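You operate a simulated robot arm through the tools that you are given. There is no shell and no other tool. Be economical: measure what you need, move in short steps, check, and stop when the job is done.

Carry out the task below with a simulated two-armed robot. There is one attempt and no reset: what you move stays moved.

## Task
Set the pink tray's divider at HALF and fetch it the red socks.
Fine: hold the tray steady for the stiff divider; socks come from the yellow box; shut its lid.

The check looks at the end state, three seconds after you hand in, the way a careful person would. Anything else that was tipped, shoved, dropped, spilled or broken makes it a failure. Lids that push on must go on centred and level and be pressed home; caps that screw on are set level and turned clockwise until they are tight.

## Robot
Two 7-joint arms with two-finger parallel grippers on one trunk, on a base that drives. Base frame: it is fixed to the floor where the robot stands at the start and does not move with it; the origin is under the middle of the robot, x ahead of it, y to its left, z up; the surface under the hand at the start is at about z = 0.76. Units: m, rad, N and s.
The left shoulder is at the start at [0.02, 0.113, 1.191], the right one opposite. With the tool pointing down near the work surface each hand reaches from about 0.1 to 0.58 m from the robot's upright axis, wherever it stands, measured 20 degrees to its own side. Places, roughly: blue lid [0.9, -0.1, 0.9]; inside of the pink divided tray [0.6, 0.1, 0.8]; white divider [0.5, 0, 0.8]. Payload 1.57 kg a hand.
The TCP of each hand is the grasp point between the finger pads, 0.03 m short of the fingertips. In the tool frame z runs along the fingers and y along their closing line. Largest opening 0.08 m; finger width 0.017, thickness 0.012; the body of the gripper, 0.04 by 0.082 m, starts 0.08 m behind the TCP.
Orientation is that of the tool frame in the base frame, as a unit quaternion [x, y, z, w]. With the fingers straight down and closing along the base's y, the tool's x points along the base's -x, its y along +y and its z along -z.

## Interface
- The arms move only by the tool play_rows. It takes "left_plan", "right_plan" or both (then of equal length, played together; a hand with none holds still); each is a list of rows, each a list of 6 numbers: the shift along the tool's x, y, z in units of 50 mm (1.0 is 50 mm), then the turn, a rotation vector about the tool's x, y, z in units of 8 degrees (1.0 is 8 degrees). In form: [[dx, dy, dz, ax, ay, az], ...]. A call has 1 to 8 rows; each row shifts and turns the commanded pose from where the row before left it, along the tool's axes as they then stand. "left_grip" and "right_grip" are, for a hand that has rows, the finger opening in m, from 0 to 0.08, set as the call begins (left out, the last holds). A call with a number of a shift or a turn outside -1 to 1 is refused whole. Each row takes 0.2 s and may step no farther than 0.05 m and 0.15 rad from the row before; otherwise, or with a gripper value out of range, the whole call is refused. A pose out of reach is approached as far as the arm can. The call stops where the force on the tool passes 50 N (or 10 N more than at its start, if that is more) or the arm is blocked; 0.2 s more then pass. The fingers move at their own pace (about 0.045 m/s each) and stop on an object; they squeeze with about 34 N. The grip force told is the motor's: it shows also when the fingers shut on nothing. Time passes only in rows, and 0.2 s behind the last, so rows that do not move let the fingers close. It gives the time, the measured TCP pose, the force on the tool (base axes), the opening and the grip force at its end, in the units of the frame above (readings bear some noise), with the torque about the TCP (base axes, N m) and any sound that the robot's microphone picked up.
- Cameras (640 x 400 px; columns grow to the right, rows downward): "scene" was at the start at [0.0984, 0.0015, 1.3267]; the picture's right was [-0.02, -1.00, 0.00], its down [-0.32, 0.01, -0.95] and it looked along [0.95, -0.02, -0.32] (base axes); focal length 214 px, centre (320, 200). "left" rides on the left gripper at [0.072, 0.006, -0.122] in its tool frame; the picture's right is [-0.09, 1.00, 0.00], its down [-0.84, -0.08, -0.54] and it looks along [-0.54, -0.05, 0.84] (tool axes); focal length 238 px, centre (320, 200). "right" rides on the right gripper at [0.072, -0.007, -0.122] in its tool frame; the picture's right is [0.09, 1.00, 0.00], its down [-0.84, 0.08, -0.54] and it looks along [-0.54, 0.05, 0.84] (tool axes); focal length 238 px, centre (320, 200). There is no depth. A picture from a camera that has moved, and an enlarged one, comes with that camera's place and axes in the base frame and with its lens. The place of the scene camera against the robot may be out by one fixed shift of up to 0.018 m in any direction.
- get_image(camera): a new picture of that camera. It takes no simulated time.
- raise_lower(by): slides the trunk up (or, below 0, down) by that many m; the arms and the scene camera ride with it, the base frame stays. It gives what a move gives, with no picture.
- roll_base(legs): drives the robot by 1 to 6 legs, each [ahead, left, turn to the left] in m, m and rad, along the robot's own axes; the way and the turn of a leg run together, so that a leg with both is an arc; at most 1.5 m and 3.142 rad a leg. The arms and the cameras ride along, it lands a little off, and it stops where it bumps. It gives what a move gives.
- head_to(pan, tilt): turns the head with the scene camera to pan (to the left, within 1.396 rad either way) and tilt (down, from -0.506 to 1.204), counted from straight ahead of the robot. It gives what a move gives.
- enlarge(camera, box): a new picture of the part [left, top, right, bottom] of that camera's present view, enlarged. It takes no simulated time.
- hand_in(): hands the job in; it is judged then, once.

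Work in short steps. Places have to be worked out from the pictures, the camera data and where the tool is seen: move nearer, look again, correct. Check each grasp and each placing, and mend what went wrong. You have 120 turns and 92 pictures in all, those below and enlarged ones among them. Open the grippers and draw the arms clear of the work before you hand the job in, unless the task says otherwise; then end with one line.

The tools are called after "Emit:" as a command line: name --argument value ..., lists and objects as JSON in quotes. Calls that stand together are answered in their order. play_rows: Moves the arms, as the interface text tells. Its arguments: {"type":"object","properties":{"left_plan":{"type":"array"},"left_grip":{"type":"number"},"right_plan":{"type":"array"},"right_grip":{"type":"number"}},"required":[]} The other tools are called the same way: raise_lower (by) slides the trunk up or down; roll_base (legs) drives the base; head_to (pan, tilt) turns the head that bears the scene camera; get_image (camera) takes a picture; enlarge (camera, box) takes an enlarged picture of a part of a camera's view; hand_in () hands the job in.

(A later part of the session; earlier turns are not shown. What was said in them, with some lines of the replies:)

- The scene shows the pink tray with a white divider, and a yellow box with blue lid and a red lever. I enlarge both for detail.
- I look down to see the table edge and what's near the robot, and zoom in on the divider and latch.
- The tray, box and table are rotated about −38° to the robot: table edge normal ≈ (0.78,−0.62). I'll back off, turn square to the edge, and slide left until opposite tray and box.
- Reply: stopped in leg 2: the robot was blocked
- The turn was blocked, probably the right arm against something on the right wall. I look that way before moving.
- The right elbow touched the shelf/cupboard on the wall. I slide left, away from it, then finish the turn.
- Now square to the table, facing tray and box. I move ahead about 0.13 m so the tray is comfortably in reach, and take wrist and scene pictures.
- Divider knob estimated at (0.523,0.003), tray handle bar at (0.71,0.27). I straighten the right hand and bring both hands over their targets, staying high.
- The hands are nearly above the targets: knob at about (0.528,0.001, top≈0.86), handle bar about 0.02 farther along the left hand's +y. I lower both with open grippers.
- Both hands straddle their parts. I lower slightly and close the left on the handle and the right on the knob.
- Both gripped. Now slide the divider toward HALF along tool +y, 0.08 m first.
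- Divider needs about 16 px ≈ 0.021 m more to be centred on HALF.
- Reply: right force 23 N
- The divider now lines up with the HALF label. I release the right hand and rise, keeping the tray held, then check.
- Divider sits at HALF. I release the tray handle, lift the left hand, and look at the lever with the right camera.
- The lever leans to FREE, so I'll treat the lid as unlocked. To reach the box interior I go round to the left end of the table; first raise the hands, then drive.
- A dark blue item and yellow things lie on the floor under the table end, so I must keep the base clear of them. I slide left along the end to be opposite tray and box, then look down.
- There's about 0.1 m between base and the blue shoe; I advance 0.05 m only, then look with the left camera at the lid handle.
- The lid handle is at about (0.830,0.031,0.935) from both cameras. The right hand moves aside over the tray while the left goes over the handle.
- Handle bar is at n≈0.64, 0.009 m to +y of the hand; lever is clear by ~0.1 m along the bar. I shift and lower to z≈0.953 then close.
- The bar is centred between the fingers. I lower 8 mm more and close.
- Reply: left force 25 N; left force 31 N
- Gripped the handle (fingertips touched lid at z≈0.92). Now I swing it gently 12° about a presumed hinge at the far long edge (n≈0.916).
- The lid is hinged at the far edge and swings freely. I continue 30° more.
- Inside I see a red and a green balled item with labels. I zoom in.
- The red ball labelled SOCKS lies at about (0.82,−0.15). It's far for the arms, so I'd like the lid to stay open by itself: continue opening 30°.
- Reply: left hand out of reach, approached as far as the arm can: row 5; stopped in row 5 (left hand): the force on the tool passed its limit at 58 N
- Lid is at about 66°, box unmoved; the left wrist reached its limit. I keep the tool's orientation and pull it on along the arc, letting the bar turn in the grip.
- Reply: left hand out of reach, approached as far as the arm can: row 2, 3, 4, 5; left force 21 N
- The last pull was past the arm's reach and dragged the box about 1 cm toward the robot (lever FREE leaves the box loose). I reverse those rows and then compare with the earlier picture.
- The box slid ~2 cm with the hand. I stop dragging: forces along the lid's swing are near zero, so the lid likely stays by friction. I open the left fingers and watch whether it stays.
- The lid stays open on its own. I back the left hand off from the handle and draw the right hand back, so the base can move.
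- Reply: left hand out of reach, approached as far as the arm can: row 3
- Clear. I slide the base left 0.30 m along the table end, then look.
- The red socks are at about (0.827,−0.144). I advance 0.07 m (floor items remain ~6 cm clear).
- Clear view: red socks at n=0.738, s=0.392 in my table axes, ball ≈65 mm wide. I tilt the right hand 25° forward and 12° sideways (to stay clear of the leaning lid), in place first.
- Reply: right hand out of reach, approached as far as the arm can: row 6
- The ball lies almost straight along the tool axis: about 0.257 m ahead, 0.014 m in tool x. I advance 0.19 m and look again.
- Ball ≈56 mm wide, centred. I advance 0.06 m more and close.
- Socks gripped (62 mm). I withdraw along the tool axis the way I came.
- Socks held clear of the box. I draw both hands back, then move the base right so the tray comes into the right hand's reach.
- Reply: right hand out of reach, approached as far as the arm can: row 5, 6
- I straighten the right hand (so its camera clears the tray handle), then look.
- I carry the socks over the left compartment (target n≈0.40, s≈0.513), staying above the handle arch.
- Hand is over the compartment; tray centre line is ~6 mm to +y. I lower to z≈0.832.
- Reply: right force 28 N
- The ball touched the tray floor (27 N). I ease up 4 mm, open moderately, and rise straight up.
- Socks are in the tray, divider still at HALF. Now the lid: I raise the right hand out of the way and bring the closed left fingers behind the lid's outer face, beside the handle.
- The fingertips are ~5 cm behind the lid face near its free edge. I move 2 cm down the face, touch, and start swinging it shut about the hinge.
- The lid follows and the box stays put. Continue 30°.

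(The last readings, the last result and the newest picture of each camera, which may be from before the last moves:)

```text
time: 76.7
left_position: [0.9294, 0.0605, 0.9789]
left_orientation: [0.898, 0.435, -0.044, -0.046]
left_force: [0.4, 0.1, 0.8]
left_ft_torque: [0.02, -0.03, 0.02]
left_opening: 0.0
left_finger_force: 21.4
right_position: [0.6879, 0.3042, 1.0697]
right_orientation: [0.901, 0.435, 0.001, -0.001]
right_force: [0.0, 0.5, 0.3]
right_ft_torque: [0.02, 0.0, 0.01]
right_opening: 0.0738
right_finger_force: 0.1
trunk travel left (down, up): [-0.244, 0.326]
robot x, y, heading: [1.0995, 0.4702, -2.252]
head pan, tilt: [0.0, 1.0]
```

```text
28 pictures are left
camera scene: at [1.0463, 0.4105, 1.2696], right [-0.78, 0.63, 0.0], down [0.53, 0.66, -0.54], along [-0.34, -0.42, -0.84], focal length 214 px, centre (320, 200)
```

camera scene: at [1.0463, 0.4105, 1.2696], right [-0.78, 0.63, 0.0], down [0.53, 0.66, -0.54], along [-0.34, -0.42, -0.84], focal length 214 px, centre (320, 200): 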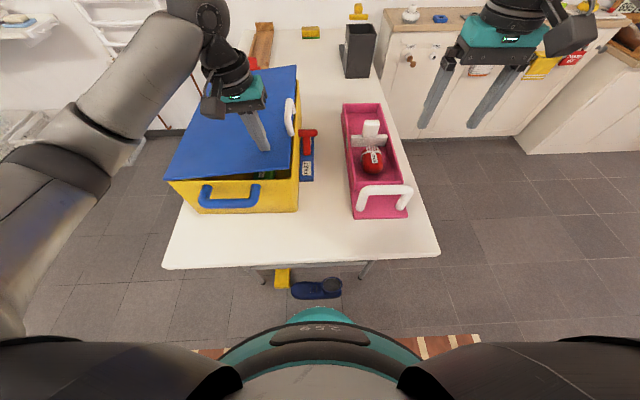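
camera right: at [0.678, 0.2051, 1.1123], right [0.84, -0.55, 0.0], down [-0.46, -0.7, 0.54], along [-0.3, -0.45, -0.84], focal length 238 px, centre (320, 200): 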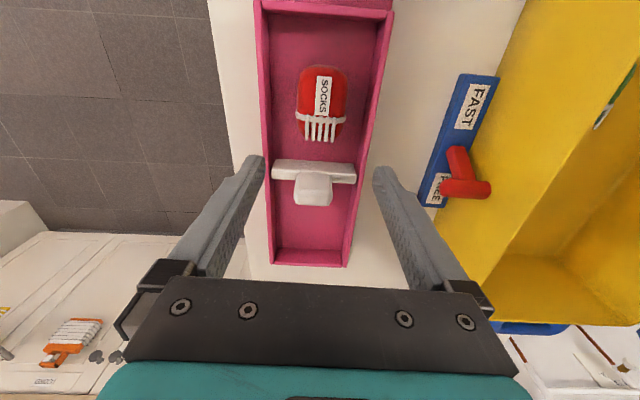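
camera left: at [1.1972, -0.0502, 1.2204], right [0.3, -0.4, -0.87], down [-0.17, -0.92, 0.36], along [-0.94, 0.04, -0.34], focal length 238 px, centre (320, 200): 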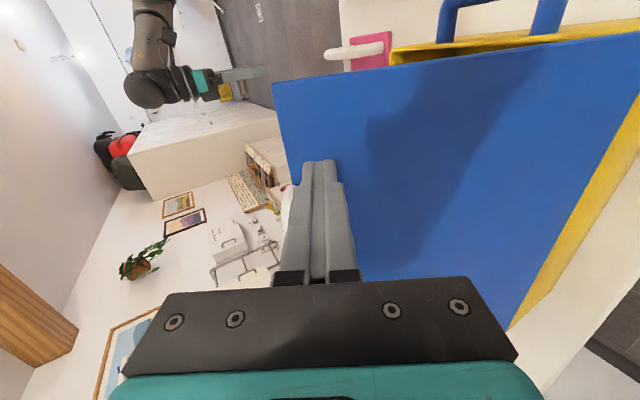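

Nearly shut. I lower gently to press the lid home.

Emit:
play_rows --left_plan '[[0, -0.02, 0.15, -0.2, 0, 0], [0, 0, 0.15, -0.2, 0, 0], [0, 0, 0.15, 0, 0, 0], [0, 0, 0.14, 0, 0, 0], [0, 0, 0.12, 0, 0, 0], [0, 0, 0, 0, 0, 0]]'

Emit:
get_image --camera "scene"

```text
time: 78.1
left_position: [0.9269, 0.0593, 0.9509]
left_orientation: [0.9, 0.435, -0.039, -0.021]
left_force: [8.3, 7.6, 17.6]
left_ft_torque: [0.17, -0.44, 0.06]
left_opening: 0.0002
left_finger_force: 20.9
right_position: [0.6886, 0.3047, 1.0693]
right_orientation: [0.901, 0.435, 0.0, 0.0]
right_force: [0.3, -0.1, -0.9]
right_ft_torque: [-0.02, 0.0, 0.0]
right_opening: 0.0739
right_finger_force: 0.0
trunk travel left (down, up): [-0.244, 0.326]
robot x, y, heading: [1.1024, 0.4694, -2.25]
head pan, tilt: [0.0, 1.0]
stopped in row 6 (left hand): the force on the tool passed its limit at 52 N (the readings are from after the stop); the commanded pose is now the measured one
```

```text
27 pictures are left
camera scene: at [1.048, 0.4122, 1.2696], right [-0.78, 0.63, 0.0], down [0.53, 0.66, -0.54], along [-0.34, -0.42, -0.84], focal length 214 px, centre (320, 200)
```

scene: 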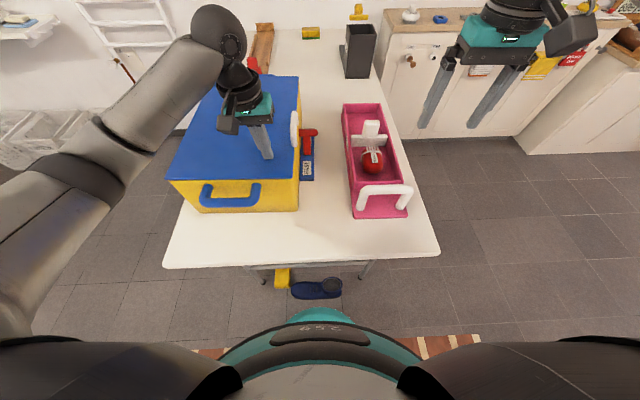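

Lid is shut at the same height as before. The box is ~2 cm off its original place, so I'll regrip the handle and slide it back gently. First rise, straighten, and move over the handle with open fingers.

Emit:
play_rows --left_plan '[[0, 0, -0.9, 0, 0, 0], [0, 0, -0.9, -0.51, 0.37, 0], [-0.7, -0.63, 0, 0, 0, 0], [-0.7, -0.63, 0, 0, 0, 0], [0, 0, 0, 0, 0, 0]]' --left_grip 0.08

Emit:
get_image --camera "left"

Emit:
get_image --camera "scene"

```text
time: 79.3
left_position: [0.839, 0.04, 1.0365]
left_orientation: [0.9, 0.436, 0.002, -0.001]
left_force: [1.2, 0.4, -0.6]
left_ft_torque: [0.01, 0.0, 0.02]
left_opening: 0.0798
left_finger_force: 0.1
right_position: [0.6873, 0.3042, 1.0693]
right_orientation: [0.901, 0.435, 0.0, 0.0]
right_force: [-0.1, 0.3, 0.6]
right_ft_torque: [0.02, 0.02, 0.0]
right_opening: 0.074
right_finger_force: 0.1
trunk travel left (down, up): [-0.244, 0.326]
robot x, y, heading: [1.102, 0.4689, -2.252]
head pan, tilt: [0.0, 1.0]
```

```text
26 pictures are left
camera left: at [0.8898, 0.0915, 1.1602], right [0.72, -0.69, 0.0], down [-0.58, -0.61, 0.54], along [-0.37, -0.39, -0.84], focal length 238 px, centre (320, 200)
```

left: 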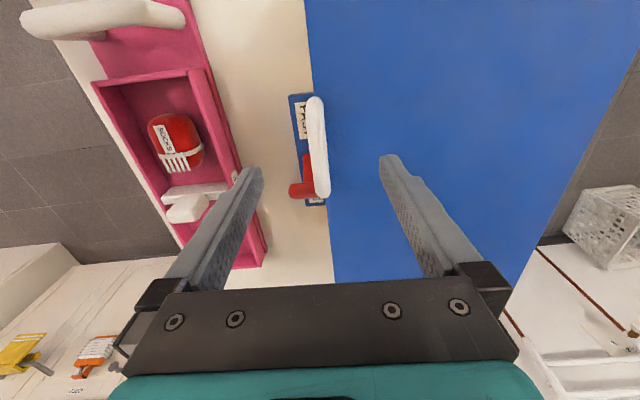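

```text
25 pictures are left
camera scene: at [1.0472, 0.4103, 1.2696], right [-0.78, 0.63, 0.0], down [0.53, 0.66, -0.54], along [-0.34, -0.42, -0.84], focal length 214 px, centre (320, 200)
```

scene: 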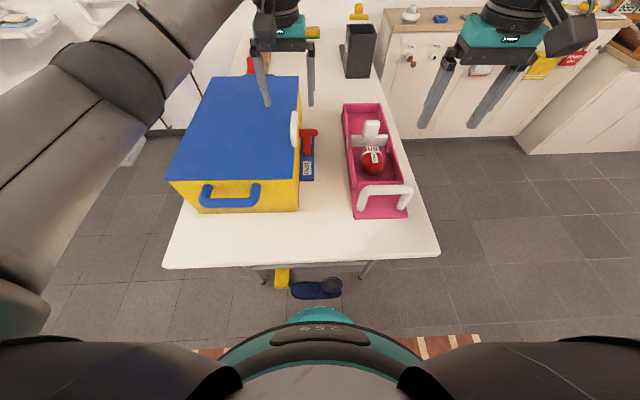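

Handle measured at n≈0.629, s≈0.548, i.e. ~(−0.012,+0.014) off. I lower, grip, and look at readings.

Emit:
play_rows --left_plan '[[0, -0.03, 0.8, 0, 0, 0], [0, 0, 0.6, 0, 0, 0], [0, 0, 0.22, 0, 0, 0]]'

Emit:
play_rows --left_plan '[[0, 0, 0, 0, 0, 0], [0, 0, 0, 0, 0, 0], [0, 0, 0, 0, 0, 0], [0, 0, 0, 0, 0, 0], [0, 0, 0, 0, 0, 0]]' --left_grip 0.0

Emit:
play_rows --left_plan '[[-0.1, 0.08, 0, 0, 0, 0], [-0.1, 0.08, 0, 0, 0, 0], [-0.1, 0.08, 0, 0, 0, 0], [0, 0, 0, 0, 0, 0]]'

Emit:
get_image --camera "scene"

```text
time: 80.1
left_position: [0.8395, 0.0436, 0.955]
left_orientation: [0.9, 0.435, 0.002, 0.0]
left_force: [-0.8, -0.3, 0.7]
left_ft_torque: [0.0, 0.0, 0.02]
left_opening: 0.08
left_finger_force: 0.0
right_position: [0.6874, 0.303, 1.0688]
right_orientation: [0.901, 0.434, 0.0, -0.001]
right_force: [-0.4, 0.5, 0.5]
right_ft_torque: [0.02, -0.04, -0.02]
right_opening: 0.0741
right_finger_force: 0.0
trunk travel left (down, up): [-0.244, 0.326]
robot x, y, heading: [1.1067, 0.4699, -2.243]
head pan, tilt: [0.0, 1.0]
```

```text
time: 81.3
left_position: [0.8401, 0.0444, 0.954]
left_orientation: [0.9, 0.435, 0.001, 0.0]
left_force: [-1.3, 0.9, -0.9]
left_ft_torque: [0.0, 0.0, 0.22]
left_opening: 0.0156
left_finger_force: 24.4
right_position: [0.6883, 0.3032, 1.0698]
right_orientation: [0.901, 0.435, 0.001, 0.0]
right_force: [0.3, -0.1, 0.2]
right_ft_torque: [-0.03, 0.01, 0.01]
right_opening: 0.0742
right_finger_force: 0.1
trunk travel left (down, up): [-0.244, 0.326]
robot x, y, heading: [1.1008, 0.4703, -2.25]
head pan, tilt: [0.0, 1.0]
```

```text
time: 82.3
left_position: [0.8396, 0.0253, 0.9554]
left_orientation: [0.9, 0.436, 0.002, 0.0]
left_force: [0.5, 4.0, 0.3]
left_ft_torque: [0.33, -0.24, 0.23]
left_opening: 0.0155
left_finger_force: 31.6
right_position: [0.687, 0.3036, 1.0688]
right_orientation: [0.901, 0.434, 0.001, 0.0]
right_force: [0.3, 0.0, -0.3]
right_ft_torque: [-0.01, -0.05, 0.01]
right_opening: 0.074
right_finger_force: 0.1
trunk travel left (down, up): [-0.244, 0.326]
robot x, y, heading: [1.1035, 0.4663, -2.246]
head pan, tilt: [0.0, 1.0]
```

```text
24 pictures are left
camera scene: at [1.0468, 0.4108, 1.2696], right [-0.78, 0.63, 0.0], down [0.53, 0.66, -0.54], along [-0.34, -0.42, -0.84], focal length 214 px, centre (320, 200)
```

scene: 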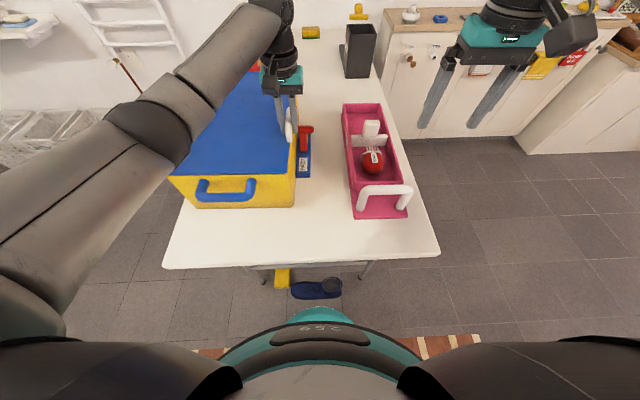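

The box corner is now back at (0.912,0.129), matching its original (0.915,0.128). I release the handle, rise and check the lid.

Emit:
play_rows --left_plan '[[0, 0, 0, 0, 0, 0], [0, 0, 0, 0, 0, 0], [0, 0, 0, 0, 0, 0], [0, 0, -0.5, 0, 0, 0], [0, 0, -0.9, 0, 0, 0], [0, 0, -0.9, 0, 0, 0], [0, 0.6, -0.7, 0, 0, 0], [0, 0.6, -0.7, 0, 0, 0]]' --left_grip 0.08

Emit:
play_rows --left_plan '[[0.9, 0, 0, 0, 0, 0], [0.9, 0, 0, 0, 0, 0], [0.9, 0, 0, 0, 0, 0], [0.9, 0, 0, 0, 0, 0]]'

Emit:
get_image --camera "left"

Emit:
enlarge --camera "scene" --box '[150, 40, 450, 280]'

```text
time: 84.1
left_position: [0.8891, -0.0153, 1.1401]
left_orientation: [0.9, 0.435, 0.002, -0.001]
left_force: [0.5, 0.1, 0.4]
left_ft_torque: [0.01, -0.01, -0.04]
left_opening: 0.08
left_finger_force: 0.1
right_position: [0.6882, 0.3044, 1.0694]
right_orientation: [0.901, 0.434, 0.001, -0.001]
right_force: [0.9, 0.6, 0.9]
right_ft_torque: [-0.03, 0.02, -0.01]
right_opening: 0.074
right_finger_force: 0.1
trunk travel left (down, up): [-0.244, 0.326]
robot x, y, heading: [1.107, 0.4687, -2.241]
head pan, tilt: [0.0, 1.0]
```

```text
time: 85.1
left_position: [1.0004, 0.1272, 1.1403]
left_orientation: [0.9, 0.436, 0.001, -0.001]
left_force: [0.1, -0.1, 0.9]
left_ft_torque: [0.0, 0.02, 0.01]
left_opening: 0.0802
left_finger_force: 0.1
right_position: [0.6884, 0.3043, 1.0685]
right_orientation: [0.901, 0.434, 0.0, 0.0]
right_force: [0.2, -0.6, 0.4]
right_ft_torque: [0.02, -0.03, -0.02]
right_opening: 0.0738
right_finger_force: 0.0
trunk travel left (down, up): [-0.244, 0.326]
robot x, y, heading: [1.102, 0.4701, -2.249]
head pan, tilt: [0.0, 1.0]
```

```text
23 pictures are left
camera left: at [1.0503, 0.1786, 1.263], right [0.72, -0.69, 0.0], down [-0.58, -0.61, 0.54], along [-0.37, -0.39, -0.84], focal length 238 px, centre (320, 200)
```

left: 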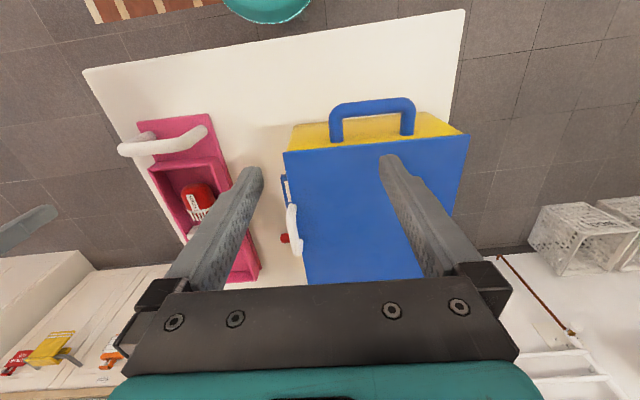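

```text
1.67 times, centred on (300, 160) of scene
camera zoom: at [1.0472, 0.4107, 1.2697], right [-0.78, 0.63, 0.0], down [0.53, 0.66, -0.54], along [-0.34, -0.42, -0.84], focal length 358 px, centre (353, 267)
```

zoom: 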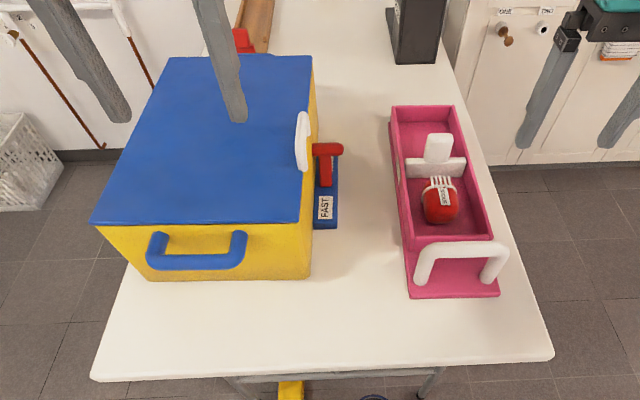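

Lid shut, box in place, red socks beside the divider at HALF. I back the base away to clear the table and take one last look.

Emit:
roll_base --legs '[[-0.25, 0, 0]]'

Emit:
head_to --pan 0 --tilt 0.75

Emit:
enlarge --camera "scene" --box '[160, 60, 480, 300]'

```text
time: 87.0
left_position: [1.1584, 0.324, 1.1393]
left_orientation: [0.899, 0.437, 0.002, -0.001]
left_force: [-0.5, 0.2, 0.5]
left_ft_torque: [-0.01, 0.02, 0.02]
left_opening: 0.0799
left_finger_force: 0.1
right_position: [0.8463, 0.5006, 1.0681]
right_orientation: [0.9, 0.435, 0.001, 0.0]
right_force: [-0.8, 0.7, 0.1]
right_ft_torque: [-0.03, -0.03, -0.03]
right_opening: 0.0737
right_finger_force: 0.1
trunk travel left (down, up): [-0.244, 0.326]
robot x, y, heading: [1.2545, 0.6675, -2.246]
head pan, tilt: [0.0, 1.0]
```

```text
time: 87.7
left_position: [1.1586, 0.3241, 1.1389]
left_orientation: [0.899, 0.437, 0.002, -0.001]
left_force: [0.1, 0.1, -0.3]
left_ft_torque: [-0.05, -0.02, 0.02]
left_opening: 0.0801
left_finger_force: 0.1
right_position: [0.8476, 0.5004, 1.0687]
right_orientation: [0.9, 0.435, 0.001, 0.0]
right_force: [0.2, -0.4, 0.7]
right_ft_torque: [-0.05, 0.01, -0.01]
right_opening: 0.0742
right_finger_force: 0.0
trunk travel left (down, up): [-0.244, 0.326]
robot x, y, heading: [1.2594, 0.6666, -2.243]
head pan, tilt: [0.0, 0.75]
```

```text
1.67 times, centred on (320, 180) of scene
camera zoom: at [1.1973, 0.5976, 1.2887], right [-0.78, 0.62, 0.0], down [0.43, 0.53, -0.73], along [-0.46, -0.57, -0.68], focal length 358 px, centre (320, 233)
```

zoom: 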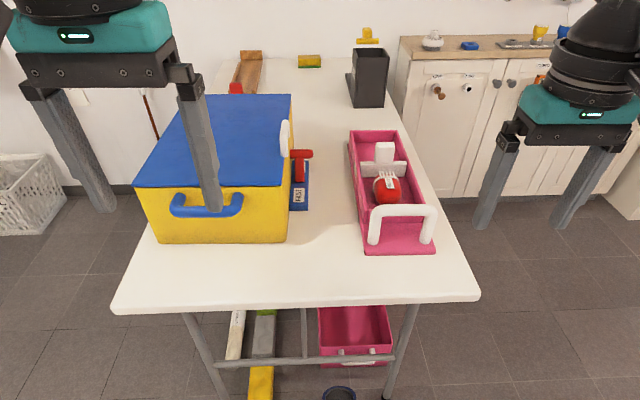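

Lid shut, socks in the tray, divider at HALF, and both hands are open and clear of the work. I hand in.

Emit:
hand_in

```text
The job is handed in.
```

The pink tray's divider is at HALF, the red socks from the yellow box are in the tray, and the box lid is shut. Two slips along the way: the yellow box slid about 2 cm while I opened the lid, and I moved it back to within a few millimetres. The right elbow also touched the wall shelf or cupboard early on, and I saw nothing fall.
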